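You operate a simulated robot arm through the tools that you are given. There is no shell and no other tool. Be economical: measure what you need, move in short steps, check, and stop when the job is done.

You run a simulated robot arm. Do the job below in one go: nothing can be reset, and whatever is moved stays where it is left.

JOB
The far stop has slipped down: reset it and lay a sound long board on the middle rests.
Fine: its block to the ledge first, stop up, its clamp shut, a block back in; no split, no knot over a block.

The check looks at the end state, three seconds after you hand in, the way a careful person would. Anything else that was tipped, shoved, dropped, spilled or broken makes it a failure.

ROBOT AND FRAMES
A 7-joint arm with a two-finger parallel gripper on a trunk, on a base that drives. Base frame: it is fixed to the floor where the robot stands at the start and does not move with it; the origin is under the middle of the robot, x ahead of it, y to its left, z up. Units: cm, degrees, N and s.
With the tool pointing down near the work surface it reaches from about 48 to 92 cm from the robot's upright axis, wherever it stands. Its first joint turns from -115.0 to 115.0 degrees. Payload 3.91 kg.
Tool frame: the origin (TCP) lies between the finger pads and is the grasp point; the fingertips stand 3 cm ahead of it; z points along the fingers, y is the line along which they close. Largest opening 11 cm; finger width 2, thickness 1; the body of the gripper, 4.8 by 11.2 cm, starts 5.5 cm behind the TCP.
Orientation is that of the tool frame in the base frame, as a unit quaternion [w, x, y, z]. With the fingers straight down and closing along the base's y, the tool's x points along the base's -x, its y along +y and its z along -z.

CONTROLS
- The arm moves only by the tool servo_tool. Its argument "increments" is a list of rows, each a list of 6 numbers: the shift along the tool's x, y, z in cm, then the turn, a rotation vector about the tool's x, y, z in degrees. In form: [[tx, ty, tz, ax, ay, az], ...]. A call has 1 to 12 rows; each row shifts and turns the commanded pose from where the row before left it, along the tool's axes as they then stand. "jaw" is the opening, from 0 (shut) to 1 (fully open), set as the call begins (left out, the last holds). Rows are played at 5 a second. More than 5 cm and 8.6 degrees between two rows, or a gripper value outside its range, and nothing of the call is played. Where a pose cannot be reached the arm comes as near as it can. A force on the tool above 90 N (or 10 N above the force at the start of the call, whichever is more), or a blocked arm, ends the call early, and 0.2 s more pass. The fingers move at their own pace (about 15.3 cm/s each) and stop on an object; they squeeze with about 28 N. The grip force told is the motor's: it shows also when the fingers shut on nothing. Time passes only in rows, and 0.2 s behind the last, so rows that do not move let the fingers close. The reply holds the time, the measured pose of the TCP, the force on the tool along the base axes, the opening and the grip force, in the units named above and with some noise, with the torque about the TCP (base axes, N m) and any sound that the robot's microphone picked up, and new pictures: "pictures" is both (left out), scene, wrist or none.
- Cameras (640 x 400 px; columns grow to the right, rows downward): "scene" is now at [22.05, 16.13, 129.93]; the picture's right is [-0.49, -0.87, 0.00], its down [-0.40, 0.23, -0.89] and it looks along [0.77, -0.43, -0.46] (base axes); focal length 214 px, centre (320, 200). "wrist" rides on the gripper at [7.2, 1.7, -10.3] in the tool frame; the picture's right is [-0.23, 0.97, 0.00], its down [-0.76, -0.18, -0.62] and it looks along [-0.61, -0.14, 0.78] (tool axes); focal length 222 px, centre (320, 200). There is no depth. A picture from a camera that has moved, and an enlarged one, comes with that camera's place and axes in the base frame and with its lens.
- slide_trunk(by): slides the trunk up (or, below 0, down) by that many cm; the arm and the scene camera ride with it, the base frame stays. It gives what a move gives, with no picture.
- steer(legs): drives the robot by 1 to 6 legs, each [ahead, left, turn to the left] in cm, cm and degrees, along the robot's own axes; the way and the turn of a leg run together, so that a leg with both is an arc; at most 150 cm and 180 degrees a leg. The arm and the cameras ride along, it lands a little off, and it stops where it bumps. It gives what a move gives, and a new picture of the scene camera.
- turn_head(pan, tilt): turns the head with the scene camera to pan (to the left, within 80 degrees either way) and tilt (down, from -29 to 69), counted from straight ahead of the robot. It gives what a move gives, and a new picture of the scene camera.
- zoom(camera, box): a new picture of the part [left, top, right, bottom] of that camera's present view, enlarged. No time passes.
- hand_in(): hands the job in; it is judged then, once.

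Go step by step. Nothing tells you exact positions but the pictures and the camera data: compare them with the known pose of the tool, close in by small moves and look again before you grip or let go. The budget is 120 turns and 260 pictures, counting those below and the enlarged ones. Unless the task says otherwise, let go and move clear before handing in, and close with one line.

The tools are called after "Request:" as name(argument=value, ...) on one line, values as JSON. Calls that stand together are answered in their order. servo_tool: Moves the arm, as the interface text tells. Its arguments: {"type":"object","properties":{"increments":{"type":"array","items":{"type":"array","items":{"type":"number"}}},"jaw":{"type":"number"},"pictures":{"type":"string","enum":["both","scene","wrist","none"]}},"required":["increments"]} The other tools are called the same way: slide_trunk (by) slides the trunk up or down; steer (legs) drives the base; turn_head (pan, tilt) turns the head that bears the scene camera; zoom (camera, box) takes an enlarged picture of a part of a camera's view; hand_in () hands the job in.

At the start:

```text
time_s: 0.0
ee_pos: [55.14, 6.51, 126.12]
tcp_rot: [0.001, 0.0, 1.0, 0.0]
wrist_force: [0.0, 0.0, -0.8]
moment: [0.04, 0.01, -0.02]
width: 11.0
gripper_force: 0.0
trunk travel left (down, up): [-62.5, 36.5]
robot x, y, heading: [0.21, 0.27, -0.2]
head pan, tilt: [-29.2, 27.5]
```

scene: 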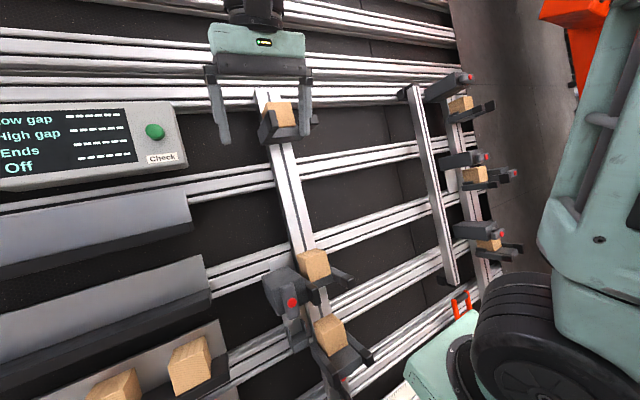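
wrist: 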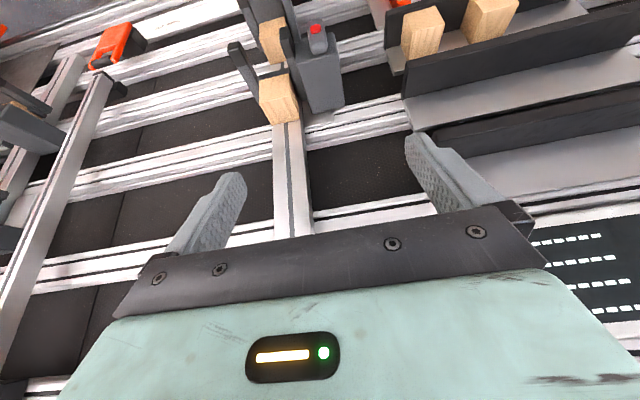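

I see a rack of rails with posts that carry blocks, clamps, and a display panel with ledges on the left. I'll look around first to learn the layout.

Request:
turn_head(pan=0, tilt=20)

Request:
turn_head(pan=45, tilt=20)

Request:
turn_head(pan=-60, tilt=25)

Request:
turn_head(pan=0, tilt=55)

```text
time_s: 0.9
ee_pos: [55.13, 6.65, 125.95]
tcp_rot: [0.0, 0.0, 1.0, 0.0]
wrist_force: [0.4, -0.4, -0.4]
moment: [-0.01, 0.01, -0.05]
width: 11.01
gripper_force: 0.0
trunk travel left (down, up): [-62.5, 36.5]
robot x, y, heading: [-0.04, 0.05, 0.1]
head pan, tilt: [0.0, 20.0]
camera scene: at [23.39, 20.58, 131.13], right [0.0, -1.0, 0.0], down [-0.34, 0.0, -0.94], along [0.94, 0.0, -0.34], focal length 214 px, centre (320, 200)
```

scene: 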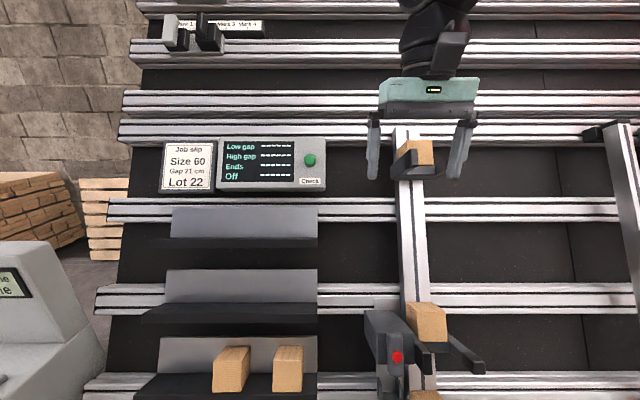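

```text
time_s: 2.1
ee_pos: [55.01, 6.49, 126.0]
tcp_rot: [0.0, 0.0, 1.0, 0.0]
wrist_force: [-0.1, -0.2, 1.1]
moment: [0.01, 0.04, -0.02]
width: 11.0
gripper_force: 0.1
trunk travel left (down, up): [-62.5, 36.5]
robot x, y, heading: [-0.13, 0.07, -0.2]
head pan, tilt: [45.0, 20.0]
camera scene: at [20.67, 27.17, 131.13], right [0.71, -0.71, 0.0], down [-0.24, -0.24, -0.94], along [0.67, 0.66, -0.34], focal length 214 px, centre (320, 200)
```

scene: 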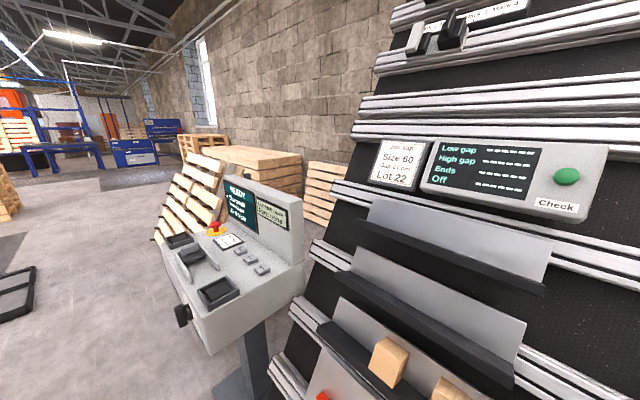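

```text
time_s: 3.9
ee_pos: [55.02, 6.47, 126.09]
tcp_rot: [0.0, 0.0, 1.0, 0.0]
wrist_force: [-0.1, -0.3, 0.2]
moment: [-0.01, 0.02, 0.0]
width: 10.98
gripper_force: 0.0
trunk travel left (down, up): [-62.5, 36.5]
robot x, y, heading: [-0.1, -0.39, 0.1]
head pan, tilt: [-60.0, 25.0]
camera scene: at [18.69, 12.61, 130.33], right [-0.87, -0.5, 0.0], down [-0.21, 0.37, -0.91], along [0.45, -0.78, -0.42], focal length 214 px, centre (320, 200)
```

scene: 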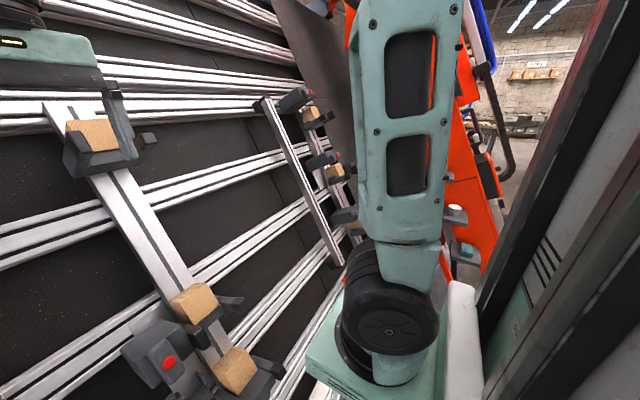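

```text
time_s: 5.2
ee_pos: [55.1, 6.57, 126.08]
tcp_rot: [-0.001, 0.0, 1.0, -0.001]
wrist_force: [0.9, -0.5, -0.7]
moment: [0.0, 0.03, 0.01]
width: 11.0
gripper_force: 0.0
trunk travel left (down, up): [-62.5, 36.5]
robot x, y, heading: [-0.28, 0.06, 0.1]
head pan, tilt: [0.0, 55.0]
camera scene: at [21.29, 20.58, 125.93], right [0.0, -1.0, 0.0], down [-0.82, 0.0, -0.57], along [0.57, 0.0, -0.82], focal length 214 px, centre (320, 200)
```

scene: 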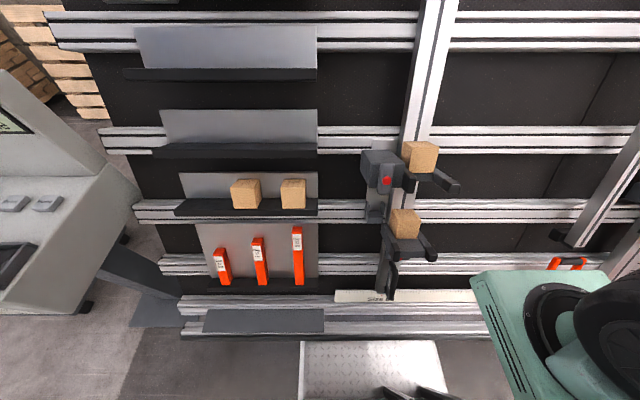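

I need to read the labels and the console, so I'll zoom in on several parts.

Request:
turn_head(pan=20, tilt=0)

Request:
zoom(camera="scene", box=[160, 200, 480, 400])

Request:
turn_head(pan=50, tilt=30)

Request:
zoom(camera="scene", box=[160, 100, 320, 200])

Request:
zoom(camera="scene", box=[380, 60, 620, 210])

Request:
turn_head(pan=0, tilt=69)

Request:
turn_head(pan=-30, tilt=0)

```text
time_s: 6.4
ee_pos: [55.31, 6.58, 126.05]
tcp_rot: [-0.001, 0.0, 1.0, 0.0]
wrist_force: [-0.3, -0.4, -0.9]
moment: [-0.02, 0.0, -0.01]
width: 11.04
gripper_force: 0.1
trunk travel left (down, up): [-62.5, 36.5]
robot x, y, heading: [0.18, -0.52, 0.1]
head pan, tilt: [20.0, 0.0]
camera scene: at [22.54, 23.66, 134.36], right [0.34, -0.94, 0.0], down [0.0, 0.0, -1.0], along [0.94, 0.34, 0.0], focal length 214 px, centre (320, 200)
```

scene: 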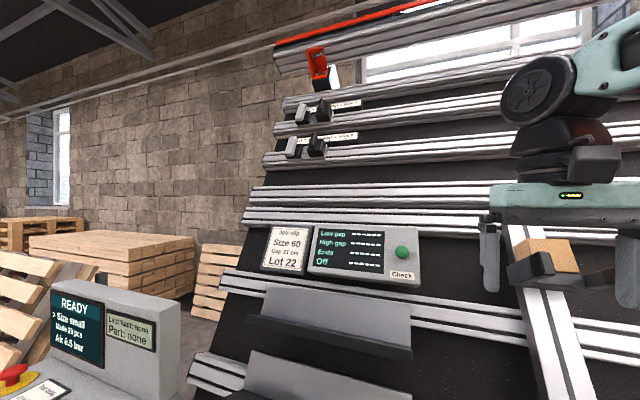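

```text
2.00 times, centred on (320, 300) of scene
camera zoom: at [22.54, 23.66, 134.36], right [0.34, -0.94, 0.0], down [0.0, 0.0, -1.0], along [0.94, 0.34, 0.0], focal length 429 px, centre (320, 0)
```

zoom: 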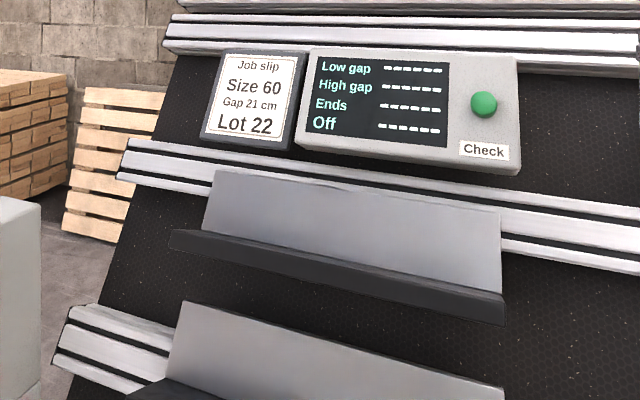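

```text
time_s: 7.4
ee_pos: [55.11, 6.56, 126.13]
tcp_rot: [0.001, -0.001, 1.0, -0.001]
wrist_force: [-0.2, -0.6, -0.3]
moment: [-0.02, 0.0, 0.01]
width: 10.98
gripper_force: 0.1
trunk travel left (down, up): [-62.5, 36.5]
robot x, y, heading: [0.01, -0.27, 0.1]
head pan, tilt: [50.0, 30.0]
camera scene: at [19.9, 27.51, 129.54], right [0.77, -0.64, 0.0], down [-0.32, -0.38, -0.87], along [0.56, 0.66, -0.5], focal length 214 px, centre (320, 200)
```

scene: 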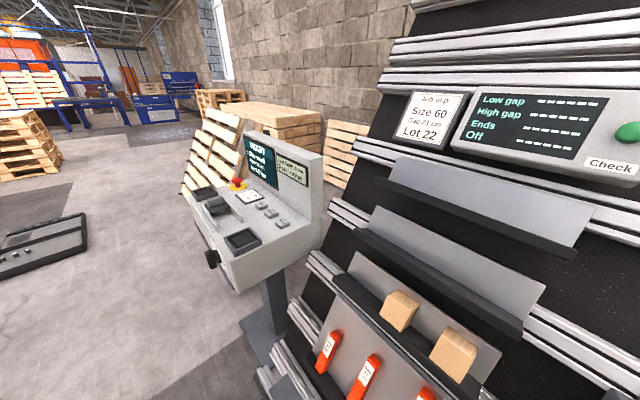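

```text
4.00 times, centred on (240, 150) of scene
camera zoom: at [19.9, 27.51, 129.54], right [0.77, -0.64, 0.0], down [-0.32, -0.38, -0.87], along [0.56, 0.66, -0.5], focal length 858 px, centre (640, 400)
```

zoom: 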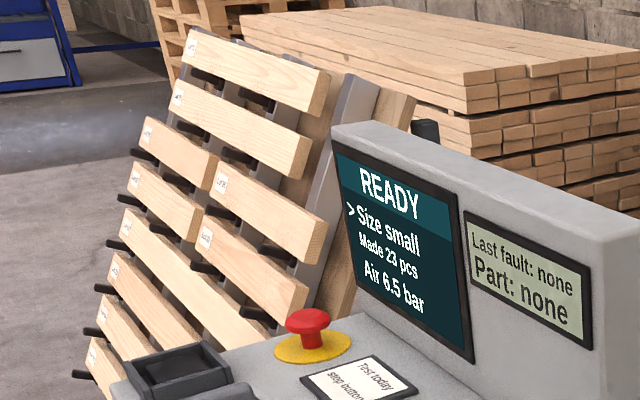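

```text
2.67 times, centred on (500, 135) of scene
camera zoom: at [19.9, 27.51, 129.54], right [0.77, -0.64, 0.0], down [-0.32, -0.38, -0.87], along [0.56, 0.66, -0.5], focal length 572 px, centre (-160, 373)
```

zoom: 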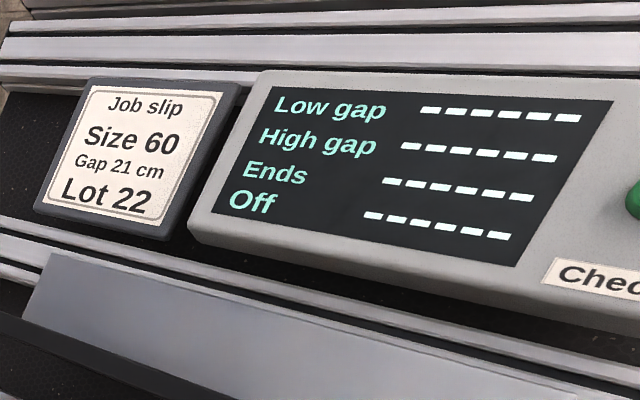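

```text
time_s: 8.6
ee_pos: [55.17, 6.48, 126.09]
tcp_rot: [0.0, 0.0, 1.0, 0.0]
wrist_force: [0.0, 0.3, 1.3]
moment: [-0.01, -0.02, -0.01]
width: 11.0
gripper_force: 0.0
trunk travel left (down, up): [-62.5, 36.5]
robot x, y, heading: [0.02, -0.25, -0.0]
head pan, tilt: [0.0, 68.8]
camera scene: at [19.67, 20.59, 124.38], right [0.0, -1.0, 0.0], down [-0.93, 0.0, -0.36], along [0.36, 0.0, -0.93], focal length 214 px, centre (320, 200)
```

scene: 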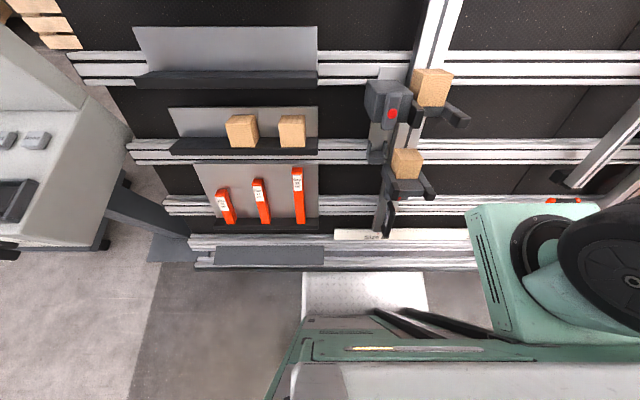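

```text
time_s: 9.9
ee_pos: [55.25, 6.62, 126.12]
tcp_rot: [0.0, 0.0, 1.0, 0.001]
wrist_force: [-0.1, 0.4, -0.7]
moment: [0.01, -0.02, 0.0]
width: 11.0
gripper_force: 0.1
trunk travel left (down, up): [-62.5, 36.5]
robot x, y, heading: [0.04, 0.08, 0.1]
head pan, tilt: [-30.0, 0.0]
camera scene: at [21.87, 16.09, 134.36], right [-0.5, -0.87, 0.0], down [0.0, 0.0, -1.0], along [0.87, -0.5, 0.0], focal length 214 px, centre (320, 200)
```

scene: 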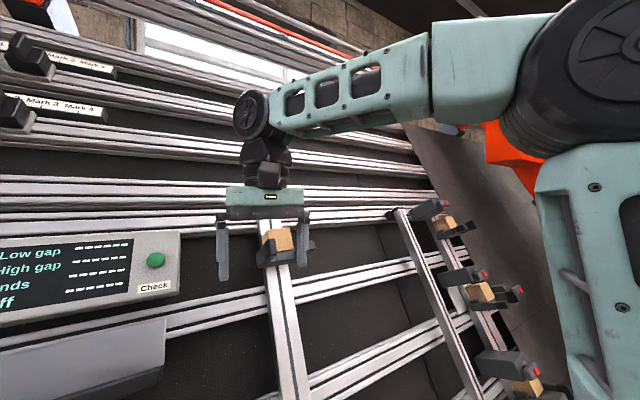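

The boards seem to be on a rack at the left, and there are orange gauges on a ledge. I'll zoom in on the posts, gauges and stops.

Request:
turn_head(pan=0, tilt=50)

Request:
zoom(camera="scene", box=[180, 230, 340, 330])

Request:
zoom(camera="scene", box=[320, 150, 560, 350])

Request:
turn_head(pan=-40, tilt=25)

Request:
zoom(camera="scene", box=[280, 40, 480, 260])

Request:
zoom(camera="wrist", box=[160, 0, 400, 160])

```text
time_s: 11.1
ee_pos: [55.14, 6.59, 126.04]
tcp_rot: [0.001, 0.0, 1.0, 0.0]
wrist_force: [-1.0, 0.0, 0.3]
moment: [0.01, -0.01, 0.04]
width: 11.02
gripper_force: 0.0
trunk travel left (down, up): [-62.5, 36.5]
robot x, y, heading: [0.25, 0.19, 0.1]
head pan, tilt: [0.0, 50.0]
camera scene: at [21.78, 20.58, 126.58], right [0.0, -1.0, 0.0], down [-0.77, 0.0, -0.64], along [0.64, 0.0, -0.77], focal length 214 px, centre (320, 200)
```

scene: 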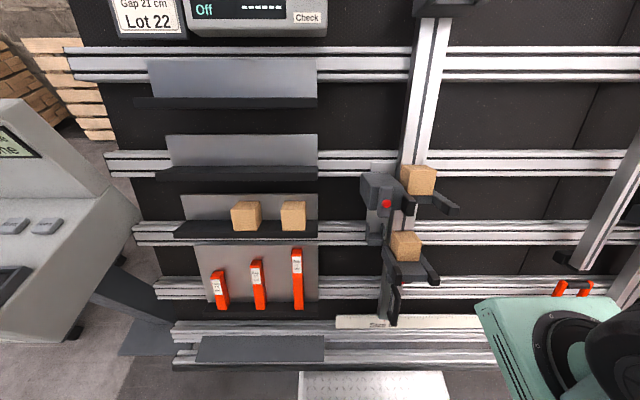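

```text
4.00 times, centred on (260, 280) of scene
camera zoom: at [21.78, 20.58, 126.58], right [0.0, -1.0, 0.0], down [-0.77, 0.0, -0.64], along [0.64, 0.0, -0.77], focal length 858 px, centre (560, -120)
```

zoom: 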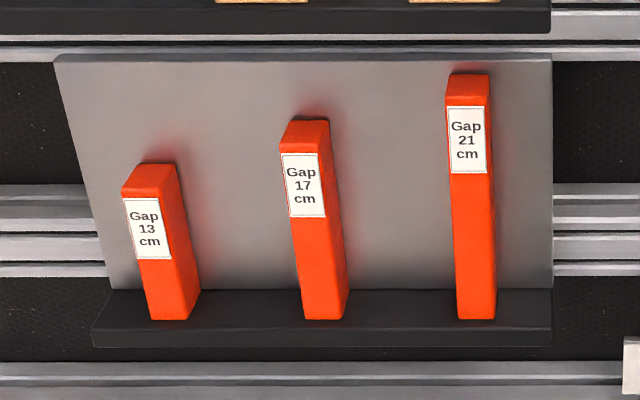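

```text
2.00 times, centred on (440, 250) of scene
camera zoom: at [21.78, 20.58, 126.58], right [0.0, -1.0, 0.0], down [-0.77, 0.0, -0.64], along [0.64, 0.0, -0.77], focal length 429 px, centre (80, 100)
```

zoom: 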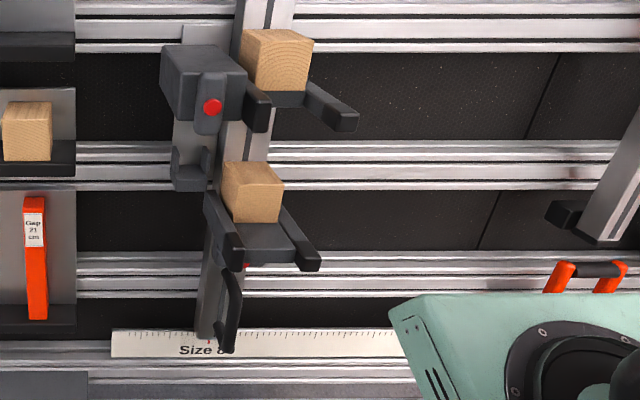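

```text
time_s: 12.2
ee_pos: [55.15, 6.57, 126.05]
tcp_rot: [0.0, 0.0, 1.0, 0.0]
wrist_force: [-0.1, 0.1, 0.5]
moment: [0.01, 0.01, -0.02]
width: 11.01
gripper_force: 0.1
trunk travel left (down, up): [-62.5, 36.5]
robot x, y, heading: [-0.17, -0.12, -0.2]
head pan, tilt: [-40.0, 25.0]
camera scene: at [21.14, 14.67, 130.32], right [-0.64, -0.77, 0.0], down [-0.32, 0.27, -0.91], along [0.69, -0.58, -0.42], focal length 214 px, centre (320, 200)
```

scene: 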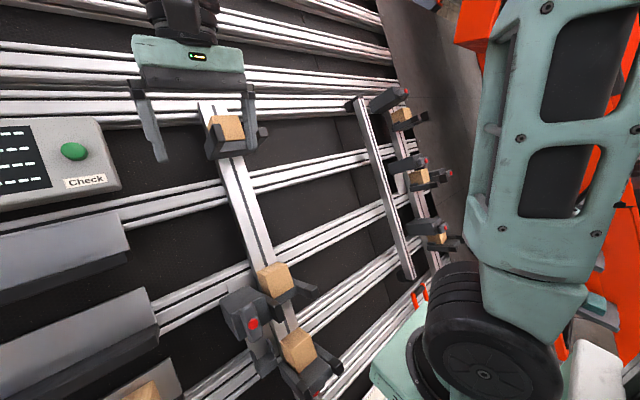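

```text
1.82 times, centred on (380, 150) of scene
camera zoom: at [21.14, 14.67, 130.32], right [-0.64, -0.77, 0.0], down [-0.32, 0.27, -0.91], along [0.69, -0.58, -0.42], focal length 390 px, centre (211, 291)
```

zoom: 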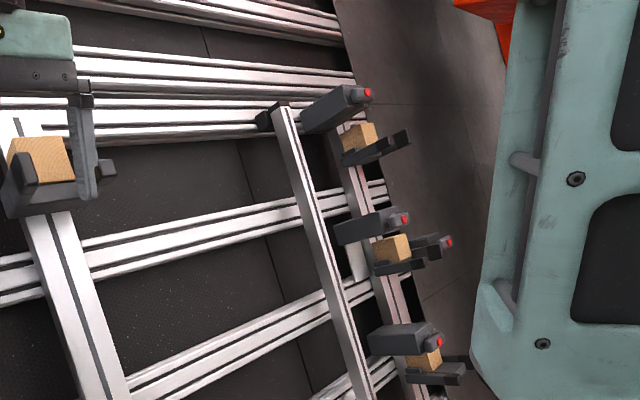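

```text
2.50 times, centred on (280, 80) of wrist
camera zoom: at [47.92, 8.29, 136.34], right [0.23, 0.97, 0.0], down [0.76, -0.18, 0.62], along [0.61, -0.14, -0.78], focal length 555 px, centre (420, 500)
```

zoom: 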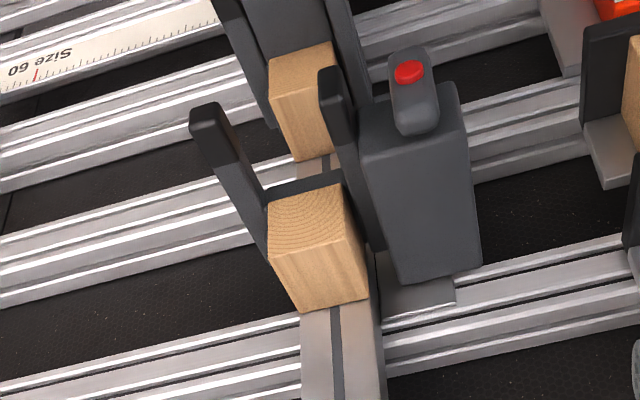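

I see a left post with three rests, its middle or low ones close together, and a right post with three rests and press heads. I'll back off and move to the right for a better view of both posts.

Request:
steer(legs=[[-40, 0, 0], [0, -60, 0]])

Request:
turn_head(pan=-10, tilt=25)

```text
time_s: 17.7
ee_pos: [14.91, -53.98, 126.12]
tcp_rot: [0.0, 0.002, 1.0, 0.0]
wrist_force: [-0.4, 0.1, 0.2]
moment: [0.05, -0.01, 0.0]
width: 10.96
gripper_force: 0.1
trunk travel left (down, up): [-62.5, 36.5]
robot x, y, heading: [-40.61, -60.69, 0.0]
head pan, tilt: [-40.0, 25.0]
camera scene: at [-19.1, -45.82, 130.33], right [-0.64, -0.76, 0.0], down [-0.32, 0.27, -0.91], along [0.69, -0.58, -0.42], focal length 214 px, centre (320, 200)
```

scene: 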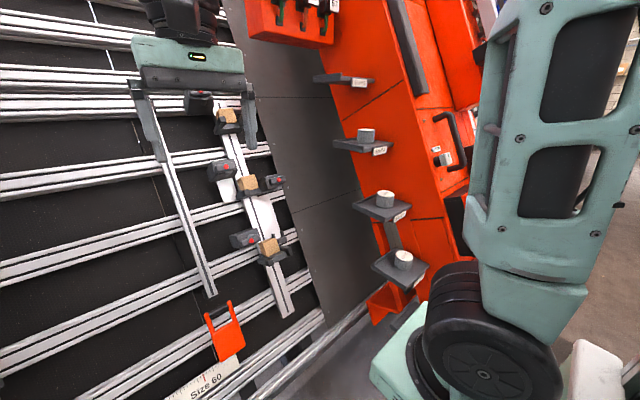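

```text
time_s: 18.7
ee_pos: [14.78, -54.0, 126.05]
tcp_rot: [0.0, 0.001, 1.0, 0.0]
wrist_force: [0.0, 0.2, 0.3]
moment: [0.02, 0.01, 0.01]
width: 11.0
gripper_force: 0.0
trunk travel left (down, up): [-62.5, 36.5]
robot x, y, heading: [-40.06, -60.86, -0.2]
head pan, tilt: [-10.0, 25.0]
camera scene: at [-17.08, -41.51, 130.33], right [-0.18, -0.98, 0.0], down [-0.42, 0.07, -0.91], along [0.89, -0.16, -0.42], focal length 214 px, centre (320, 200)
```

scene: 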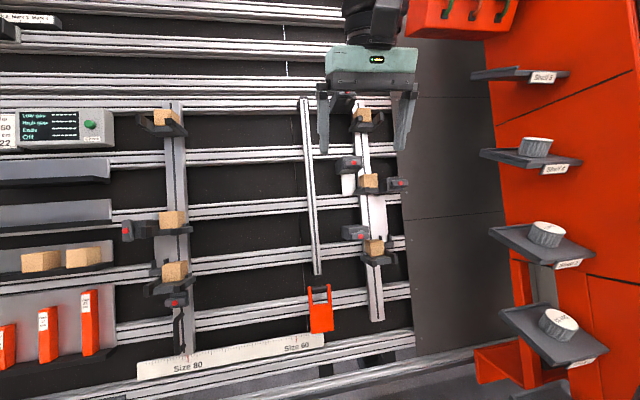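

Now both posts are visible. I'll zoom in on each part.

Request:
zoom(camera="scene", box=[90, 180, 340, 390])

Request:
zoom(camera="scene", box=[290, 90, 430, 340])

Request:
zoom(camera="scene", box=[90, 80, 250, 230])

Request:
zoom(camera="scene", box=[460, 50, 640, 370])

```text
1.90 times, centred on (215, 285) of scene
camera zoom: at [-17.08, -41.51, 130.33], right [-0.18, -0.98, 0.0], down [-0.42, 0.07, -0.91], along [0.89, -0.16, -0.42], focal length 408 px, centre (520, 38)
```

zoom: 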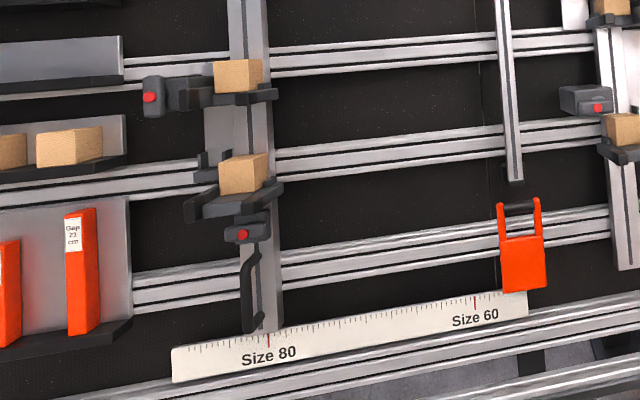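

```text
1.60 times, centred on (360, 215) of scene
camera zoom: at [-17.08, -41.51, 130.33], right [-0.18, -0.98, 0.0], down [-0.42, 0.07, -0.91], along [0.89, -0.16, -0.42], focal length 343 px, centre (256, 176)
```

zoom: 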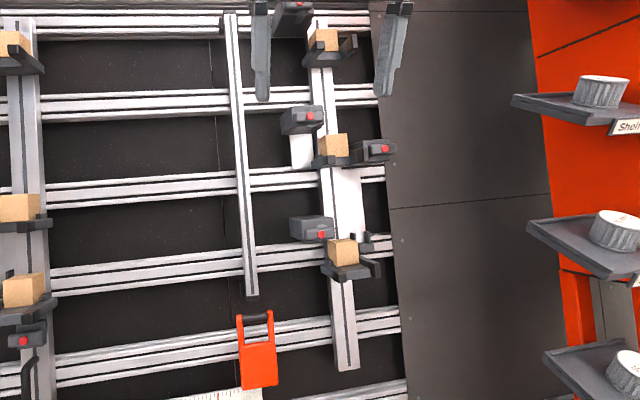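

```text
2.67 times, centred on (170, 155) of scene
camera zoom: at [-17.08, -41.51, 130.33], right [-0.18, -0.98, 0.0], down [-0.42, 0.07, -0.91], along [0.89, -0.16, -0.42], focal length 572 px, centre (720, 320)
```

zoom: 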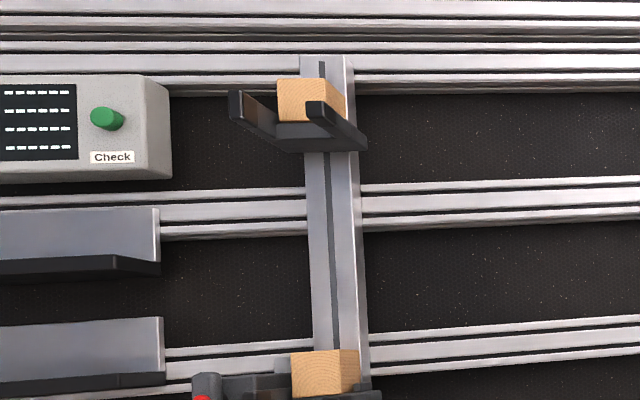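

```text
1.25 times, centred on (550, 210) of scene
camera zoom: at [-17.08, -41.51, 130.33], right [-0.18, -0.98, 0.0], down [-0.42, 0.07, -0.91], along [0.89, -0.16, -0.42], focal length 268 px, centre (32, 188)
```

zoom: 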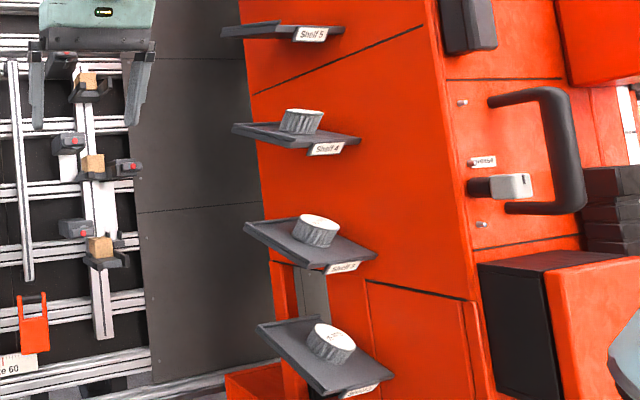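

The left middle rest (about [57, -2, 92]) sits roughly 9 cm below level with the right one, so it is the slipped one. I'll look closely at the clamps.

Request:
zoom(camera="scene", box=[110, 195, 220, 265])

Request:
zoom(camera="scene", box=[330, 145, 420, 205])

Request:
zoom(camera="scene", box=[330, 205, 420, 275])

Request:
zoom(camera="scene", box=[130, 250, 220, 360])

```text
5.71 times, centred on (165, 230) of scene
camera zoom: at [-17.08, -41.51, 130.33], right [-0.18, -0.98, 0.0], down [-0.42, 0.07, -0.91], along [0.89, -0.16, -0.42], focal length 1226 px, centre (1206, 29)
```

zoom: 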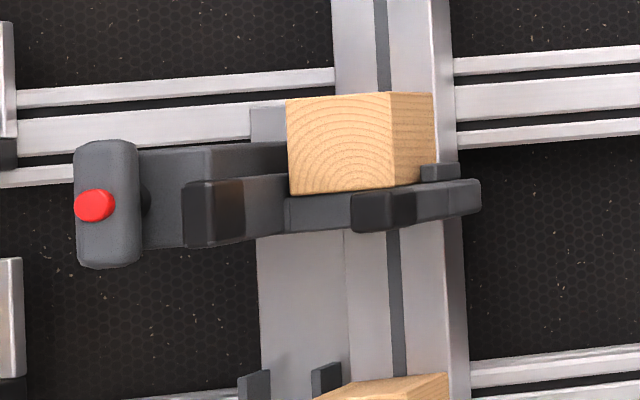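

```text
6.67 times, centred on (375, 175) of scene
camera zoom: at [-17.08, -41.51, 130.33], right [-0.18, -0.98, 0.0], down [-0.42, 0.07, -0.91], along [0.89, -0.16, -0.42], focal length 1430 px, centre (-47, 367)
```

zoom: 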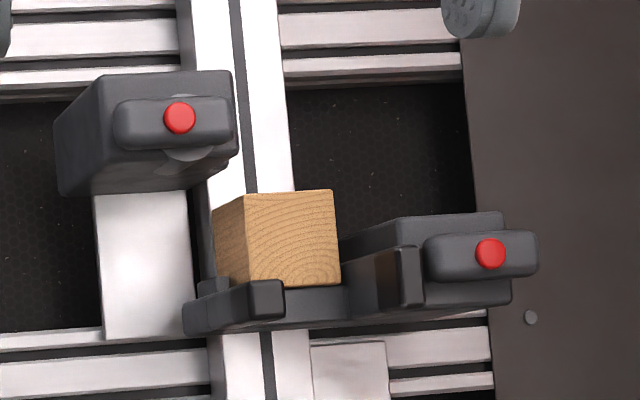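

```text
5.71 times, centred on (375, 240) of scene
camera zoom: at [-17.08, -41.51, 130.33], right [-0.18, -0.98, 0.0], down [-0.42, 0.07, -0.91], along [0.89, -0.16, -0.42], focal length 1226 px, centre (6, -29)
```

zoom: 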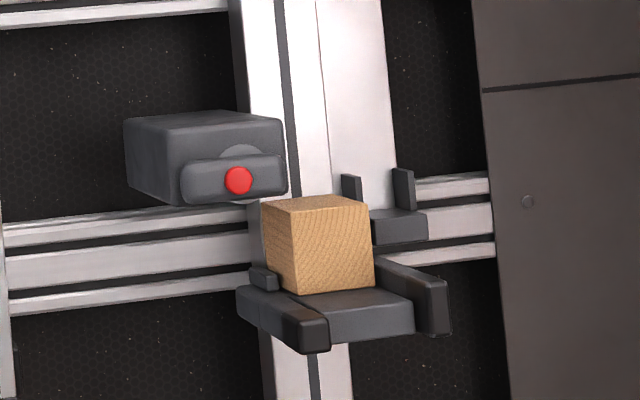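

```text
3.64 times, centred on (175, 305) of scene
camera zoom: at [-17.08, -41.51, 130.33], right [-0.18, -0.98, 0.0], down [-0.42, 0.07, -0.91], along [0.89, -0.16, -0.42], focal length 780 px, centre (847, -182)
```

zoom: 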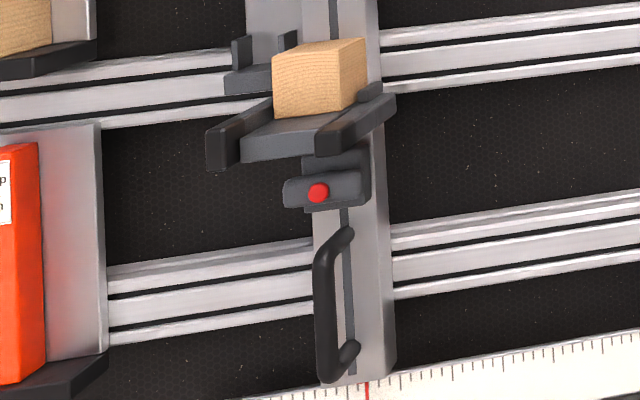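

The clamps are quarter-turn levers: crosswise means shut, and the slipped stop's lever stands upright, so it is open. Next I'll look at the board rack on the left.

Request:
steer(legs=[[-15, 0, 0], [0, 120, 0]])

Request:
turn_head(pan=50, tilt=20)

Request:
turn_head(pan=20, tilt=30)

```text
time_s: 25.7
ee_pos: [-1.07, 66.69, 126.01]
tcp_rot: [-0.001, -0.007, 1.0, 0.0]
wrist_force: [-0.2, -0.6, -0.7]
moment: [-0.01, 0.0, 0.03]
width: 11.01
gripper_force: 0.1
trunk travel left (down, up): [-62.5, 36.5]
robot x, y, heading: [-55.68, 59.1, 1.0]
head pan, tilt: [-10.0, 25.0]
camera scene: at [-33.14, 78.63, 130.33], right [-0.16, -0.99, 0.0], down [-0.42, 0.07, -0.91], along [0.89, -0.14, -0.42], focal length 214 px, centre (320, 200)
```

scene: 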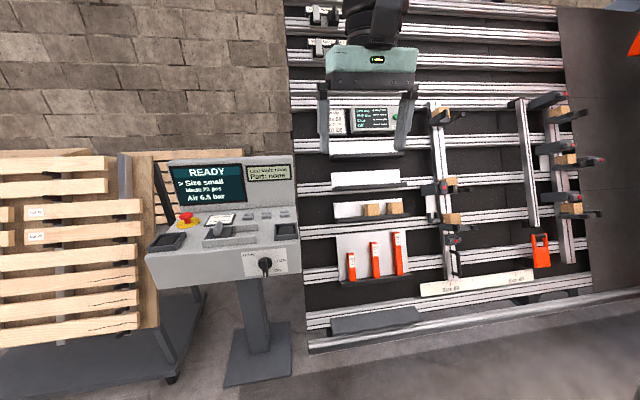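

```text
time_s: 27.0
ee_pos: [-0.91, 66.66, 126.08]
tcp_rot: [0.0, -0.007, 1.0, 0.0]
wrist_force: [0.4, -0.1, 1.1]
moment: [-0.01, 0.0, -0.02]
width: 11.0
gripper_force: 0.1
trunk travel left (down, up): [-62.5, 36.5]
robot x, y, heading: [-55.81, 59.6, 0.6]
head pan, tilt: [50.0, 20.0]
camera scene: at [-36.34, 87.32, 131.13], right [0.77, -0.63, 0.0], down [-0.22, -0.26, -0.94], along [0.59, 0.73, -0.34], focal length 214 px, centre (320, 200)
```

scene: 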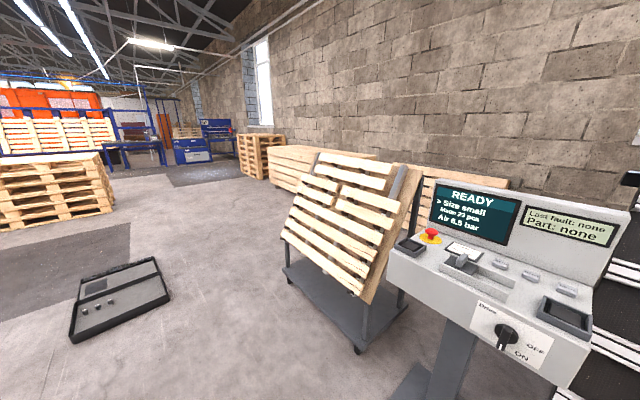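

```text
time_s: 27.9
ee_pos: [-0.98, 66.57, 126.0]
tcp_rot: [0.0, -0.007, 1.0, 0.0]
wrist_force: [0.6, -0.6, 0.7]
moment: [0.0, -0.02, 0.01]
width: 11.01
gripper_force: 0.1
trunk travel left (down, up): [-62.5, 36.5]
robot x, y, heading: [-56.06, 59.25, 0.6]
head pan, tilt: [20.0, 30.0]
camera scene: at [-33.78, 83.32, 129.53], right [0.36, -0.93, 0.0], down [-0.47, -0.18, -0.87], along [0.81, 0.31, -0.5], focal length 214 px, centre (320, 200)
```

scene: 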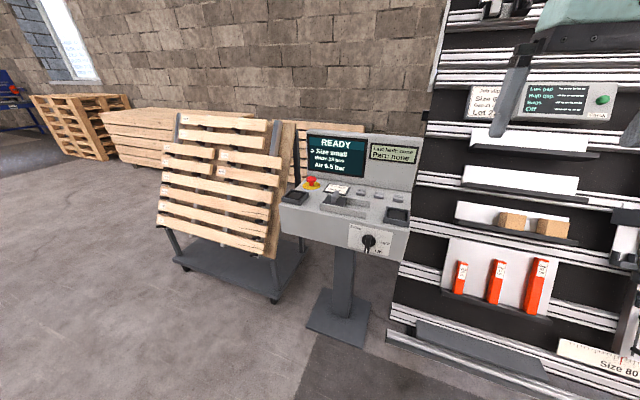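

The rack of boards stands left of the console. I'll go further left until I'm in front of it.

Request:
steer(legs=[[0, 85, 0]])

Request:
turn_head(pan=0, tilt=30)

Request:
zoom(camera="scene", box=[160, 100, 480, 300])

```text
time_s: 32.5
ee_pos: [-2.17, 152.12, 126.1]
tcp_rot: [0.001, -0.008, 1.0, 0.0]
wrist_force: [0.7, 1.2, -0.6]
moment: [-0.01, -0.01, 0.0]
width: 10.99
gripper_force: 0.0
trunk travel left (down, up): [-62.5, 36.5]
robot x, y, heading: [-57.55, 144.67, 0.7]
head pan, tilt: [20.0, 30.0]
camera scene: at [-35.19, 168.67, 129.53], right [0.36, -0.93, 0.0], down [-0.47, -0.18, -0.87], along [0.81, 0.31, -0.5], focal length 214 px, centre (320, 200)
```

scene: 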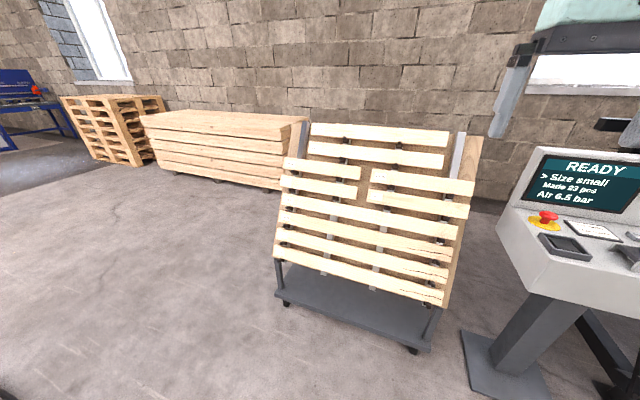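

```text
time_s: 33.3
ee_pos: [-2.28, 152.02, 126.0]
tcp_rot: [0.0, -0.008, 1.0, -0.001]
wrist_force: [-0.1, -0.1, -0.4]
moment: [0.01, 0.0, 0.01]
width: 10.99
gripper_force: 0.1
trunk travel left (down, up): [-62.5, 36.5]
robot x, y, heading: [-57.27, 144.73, 0.8]
head pan, tilt: [0.0, 30.0]
camera scene: at [-34.59, 165.59, 129.53], right [0.02, -1.0, 0.0], down [-0.5, -0.01, -0.87], along [0.87, 0.02, -0.5], focal length 214 px, centre (320, 200)
```

scene: 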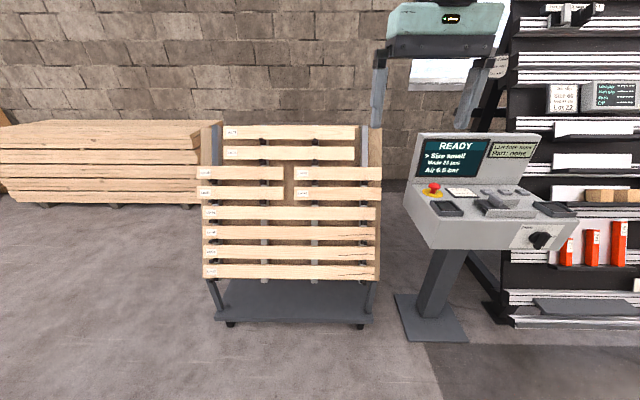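

```text
2.00 times, centred on (320, 200) of scene
camera zoom: at [-34.59, 165.59, 129.53], right [0.02, -1.0, 0.0], down [-0.5, -0.01, -0.87], along [0.87, 0.02, -0.5], focal length 429 px, centre (320, 200)
```

zoom: 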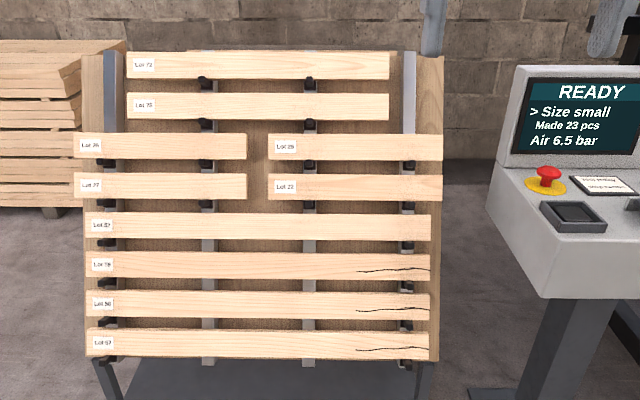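

Two medium boards sit at the top of the rack, four short ones in the middle, and four long ones at the bottom. I'll read the labels and look for splits and knots.

Request:
zoom(camera="scene", box=[190, 190, 290, 290])

Request:
zoom(camera="scene", box=[290, 190, 390, 290])

Request:
zoom(camera="scene", box=[190, 110, 290, 210])

Request:
zoom(camera="scene", box=[290, 110, 390, 210])

```text
4.00 times, centred on (240, 240) of scene
camera zoom: at [-34.59, 165.59, 129.53], right [0.02, -1.0, 0.0], down [-0.5, -0.01, -0.87], along [0.87, 0.02, -0.5], focal length 858 px, centre (640, 40)
```

zoom: 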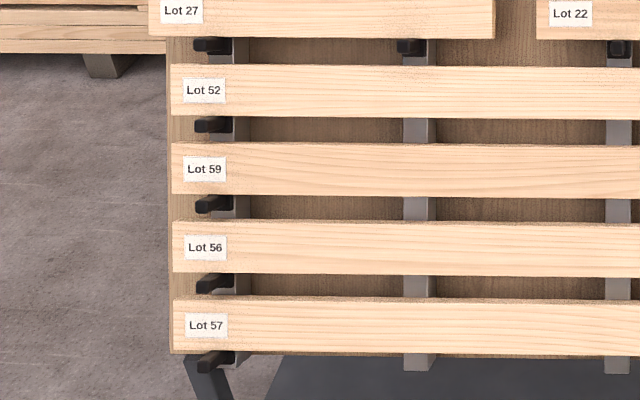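

```text
4.00 times, centred on (340, 240) of scene
camera zoom: at [-34.59, 165.59, 129.53], right [0.02, -1.0, 0.0], down [-0.5, -0.01, -0.87], along [0.87, 0.02, -0.5], focal length 858 px, centre (240, 40)
```

zoom: 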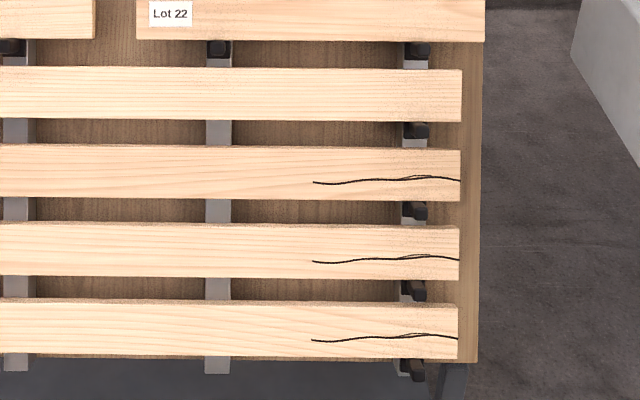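

```text
4.00 times, centred on (240, 160) of scene
camera zoom: at [-34.59, 165.59, 129.53], right [0.02, -1.0, 0.0], down [-0.5, -0.01, -0.87], along [0.87, 0.02, -0.5], focal length 858 px, centre (640, 360)
```

zoom: 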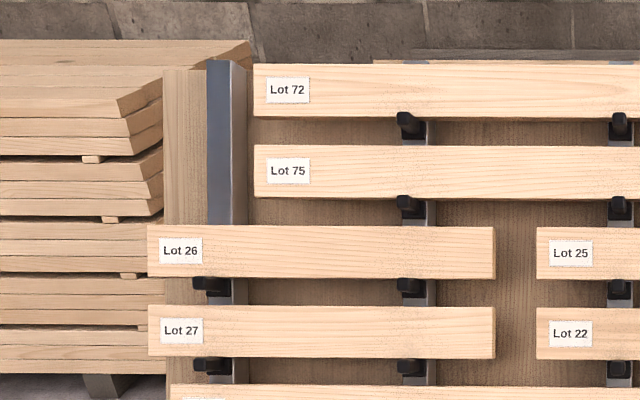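

```text
4.00 times, centred on (340, 160) of scene
camera zoom: at [-34.59, 165.59, 129.53], right [0.02, -1.0, 0.0], down [-0.5, -0.01, -0.87], along [0.87, 0.02, -0.5], focal length 858 px, centre (240, 360)
```

zoom: 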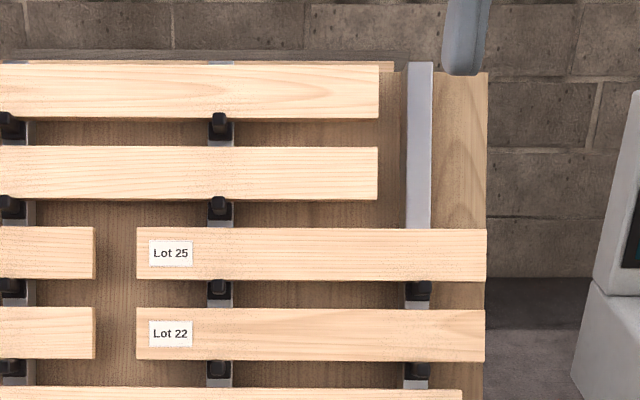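

Boards come in three lengths (lots 2x, 7x and 5x). Among the longest, only Lot 52 shows no split. I'll go to the slipped stop first and drive back in front of the left post.

Request:
steer(legs=[[0, -142, -0.8], [30, 0, 0]])

Request:
turn_head(pan=-10, tilt=40)

```text
time_s: 42.0
ee_pos: [28.93, 8.97, 126.01]
tcp_rot: [0.0, 0.002, 1.0, 0.0]
wrist_force: [0.6, 0.4, -0.1]
moment: [-0.02, 0.02, 0.03]
width: 10.99
gripper_force: 0.2
trunk travel left (down, up): [-62.5, 36.5]
robot x, y, heading: [-26.12, 2.28, -0.0]
head pan, tilt: [0.0, 30.0]
camera scene: at [-3.09, 23.07, 129.53], right [0.0, -1.0, 0.0], down [-0.5, 0.0, -0.87], along [0.87, 0.0, -0.5], focal length 214 px, centre (320, 200)
```

scene: 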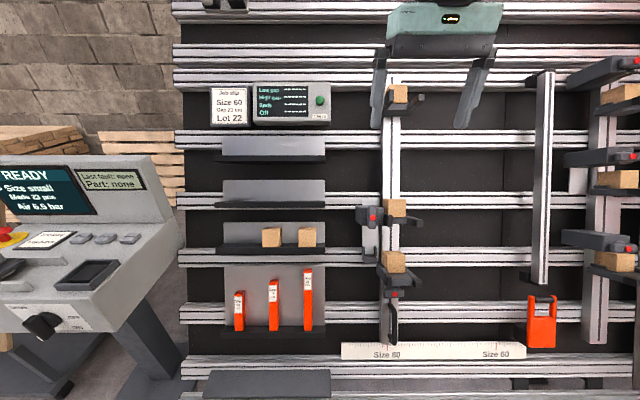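

```text
time_s: 42.7
ee_pos: [28.99, 8.92, 126.0]
tcp_rot: [0.0, 0.002, 1.0, 0.0]
wrist_force: [-0.2, 0.6, -0.1]
moment: [0.01, 0.04, -0.04]
width: 11.0
gripper_force: 0.1
trunk travel left (down, up): [-62.5, 36.5]
robot x, y, heading: [-26.21, 2.43, -0.0]
head pan, tilt: [-10.0, 40.0]
camera scene: at [-3.76, 21.6, 128.0], right [-0.18, -0.98, 0.0], down [-0.63, 0.11, -0.77], along [0.75, -0.13, -0.64], focal length 214 px, centre (320, 200)
```

scene: 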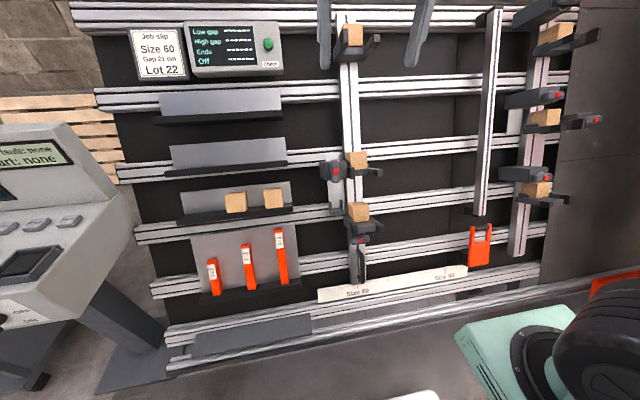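

I'm in front of the left post now. I'll take a close look at the slipped stop and the ledge, then start orienting the tool to face the panel.

Request:
zoom(camera="scene", box=[300, 130, 420, 230])

Request:
zoom(camera="scene", box=[170, 170, 310, 250])

Request:
servo_tool(increments=[[0, 0, 0, 0, -8, 0], [0, 0, 0, 0, -8, 0], [0, 0, 0, 0, -8, 0], [0, 0, 0, 0, -8, 0], [0, 0, 0, 0, -8, 0], [0, 0, 0, 0, -8, 0], [0, 0, 0, 0, -8, 0], [0, 0, 0, 0, -6.4, 0], [0, 0, 0, 0, 0, 0]])

```text
4.00 times, centred on (360, 180) of scene
camera zoom: at [-3.76, 21.6, 128.0], right [-0.18, -0.98, 0.0], down [-0.63, 0.11, -0.77], along [0.75, -0.13, -0.64], focal length 858 px, centre (160, 280)
```

zoom: 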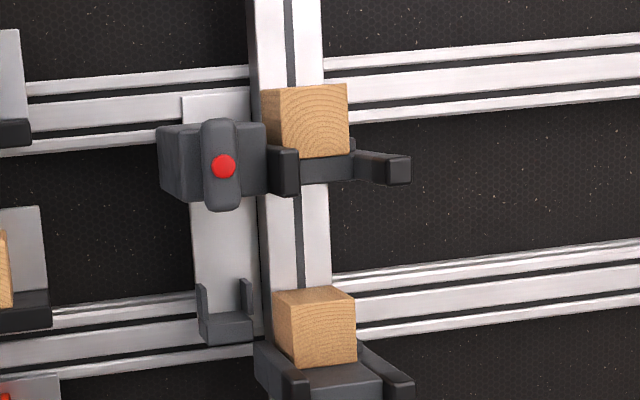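

```text
4.57 times, centred on (240, 210) of scene
camera zoom: at [-3.76, 21.6, 128.0], right [-0.18, -0.98, 0.0], down [-0.63, 0.11, -0.77], along [0.75, -0.13, -0.64], focal length 980 px, centre (686, 154)
```

zoom: 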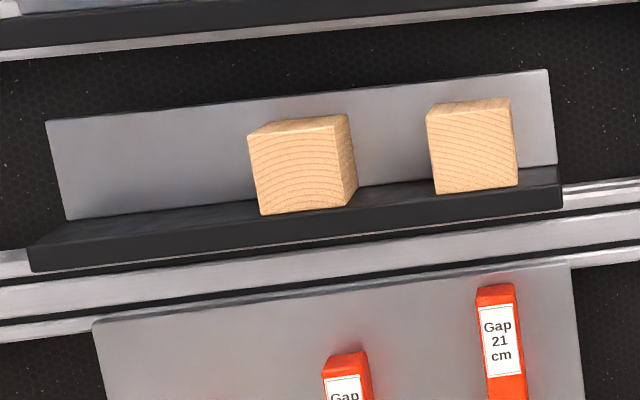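

```text
time_s: 44.7
ee_pos: [29.67, 10.09, 124.96]
tcp_rot: [0.519, 0.001, 0.855, -0.001]
wrist_force: [0.5, 0.0, 0.0]
moment: [-0.01, -0.02, 0.0]
width: 11.01
gripper_force: 0.0
out of reach, approached as far as the arm can: row 7, 8
trunk travel left (down, up): [-62.5, 36.5]
robot x, y, heading: [-26.3, 2.68, -0.4]
head pan, tilt: [-10.0, 40.0]
camera scene: at [-3.77, 21.6, 127.99], right [-0.18, -0.98, 0.0], down [-0.63, 0.11, -0.77], along [0.75, -0.14, -0.64], focal length 214 px, centre (320, 200)
camera wrist: at [17.19, 11.87, 123.2], right [0.11, 0.97, 0.2], down [-0.2, -0.18, 0.96], along [0.97, -0.14, 0.18], focal length 222 px, centre (320, 200)
```

scene: 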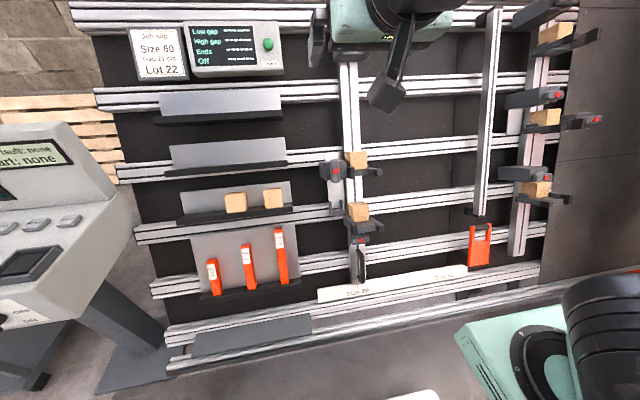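
wrist: 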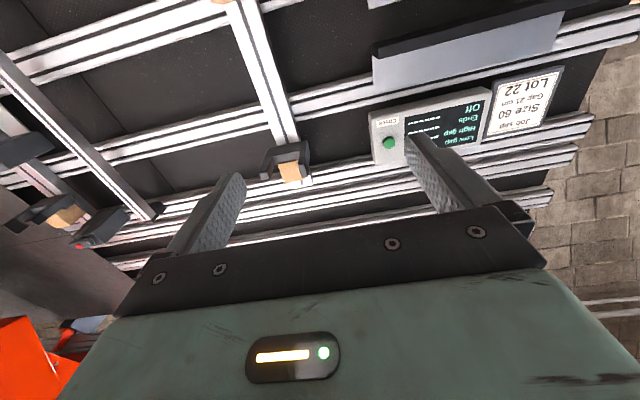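

The tool now faces the panel. I'll lower the trunk and bring the tool in front of the slipped stop's block at about (57, -2, 92).

Request:
slide_trunk(by=-25)

Request:
servo_tool(increments=[[0, -4, 0, 0, 0, 0], [0, -4, 0, 0, 0, 0], [0, -4, 2, 0, 0, 0], [0, 0, 3, 0, 0, 0], [0, 0, 0, 0, 0, 0]])

```text
time_s: 47.3
ee_pos: [29.76, 10.15, 99.94]
tcp_rot: [0.518, 0.001, 0.855, 0.0]
wrist_force: [0.2, -0.2, 0.0]
moment: [-0.01, 0.0, -0.01]
width: 10.99
gripper_force: 0.1
trunk travel left (down, up): [-37.5, 61.5]
robot x, y, heading: [-26.39, 2.44, -0.3]
head pan, tilt: [-10.0, 40.0]
```

```text
time_s: 48.5
ee_pos: [35.26, 6.32, 96.58]
tcp_rot: [0.518, 0.002, 0.855, -0.001]
wrist_force: [0.5, -0.6, -0.5]
moment: [0.01, 0.0, -0.02]
width: 11.03
gripper_force: 0.1
out of reach, approached as far as the arm can: row 1, 2, 3
trunk travel left (down, up): [-37.5, 61.5]
robot x, y, heading: [-26.27, 2.15, -0.3]
head pan, tilt: [-10.0, 40.0]
camera scene: at [-3.77, 21.59, 102.99], right [-0.18, -0.98, 0.0], down [-0.63, 0.11, -0.77], along [0.75, -0.14, -0.64], focal length 214 px, centre (320, 200)
camera wrist: at [22.73, 8.05, 94.88], right [0.11, 0.97, 0.2], down [-0.2, -0.18, 0.96], along [0.97, -0.14, 0.18], focal length 222 px, centre (320, 200)
```

scene: 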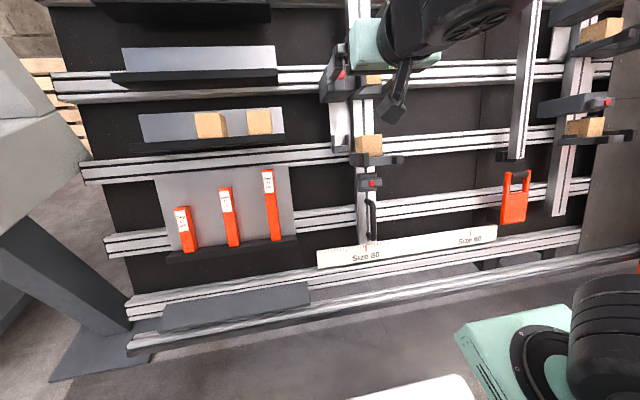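
wrist: 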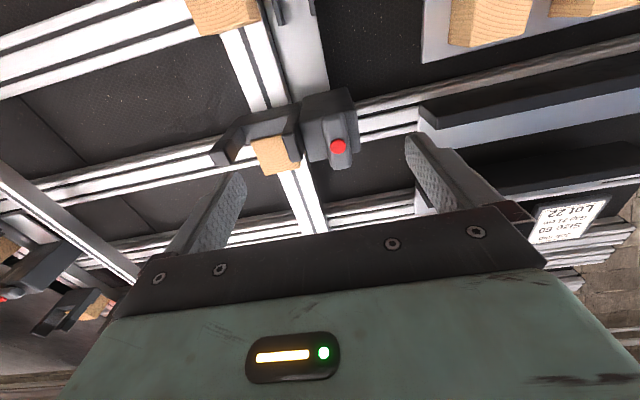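

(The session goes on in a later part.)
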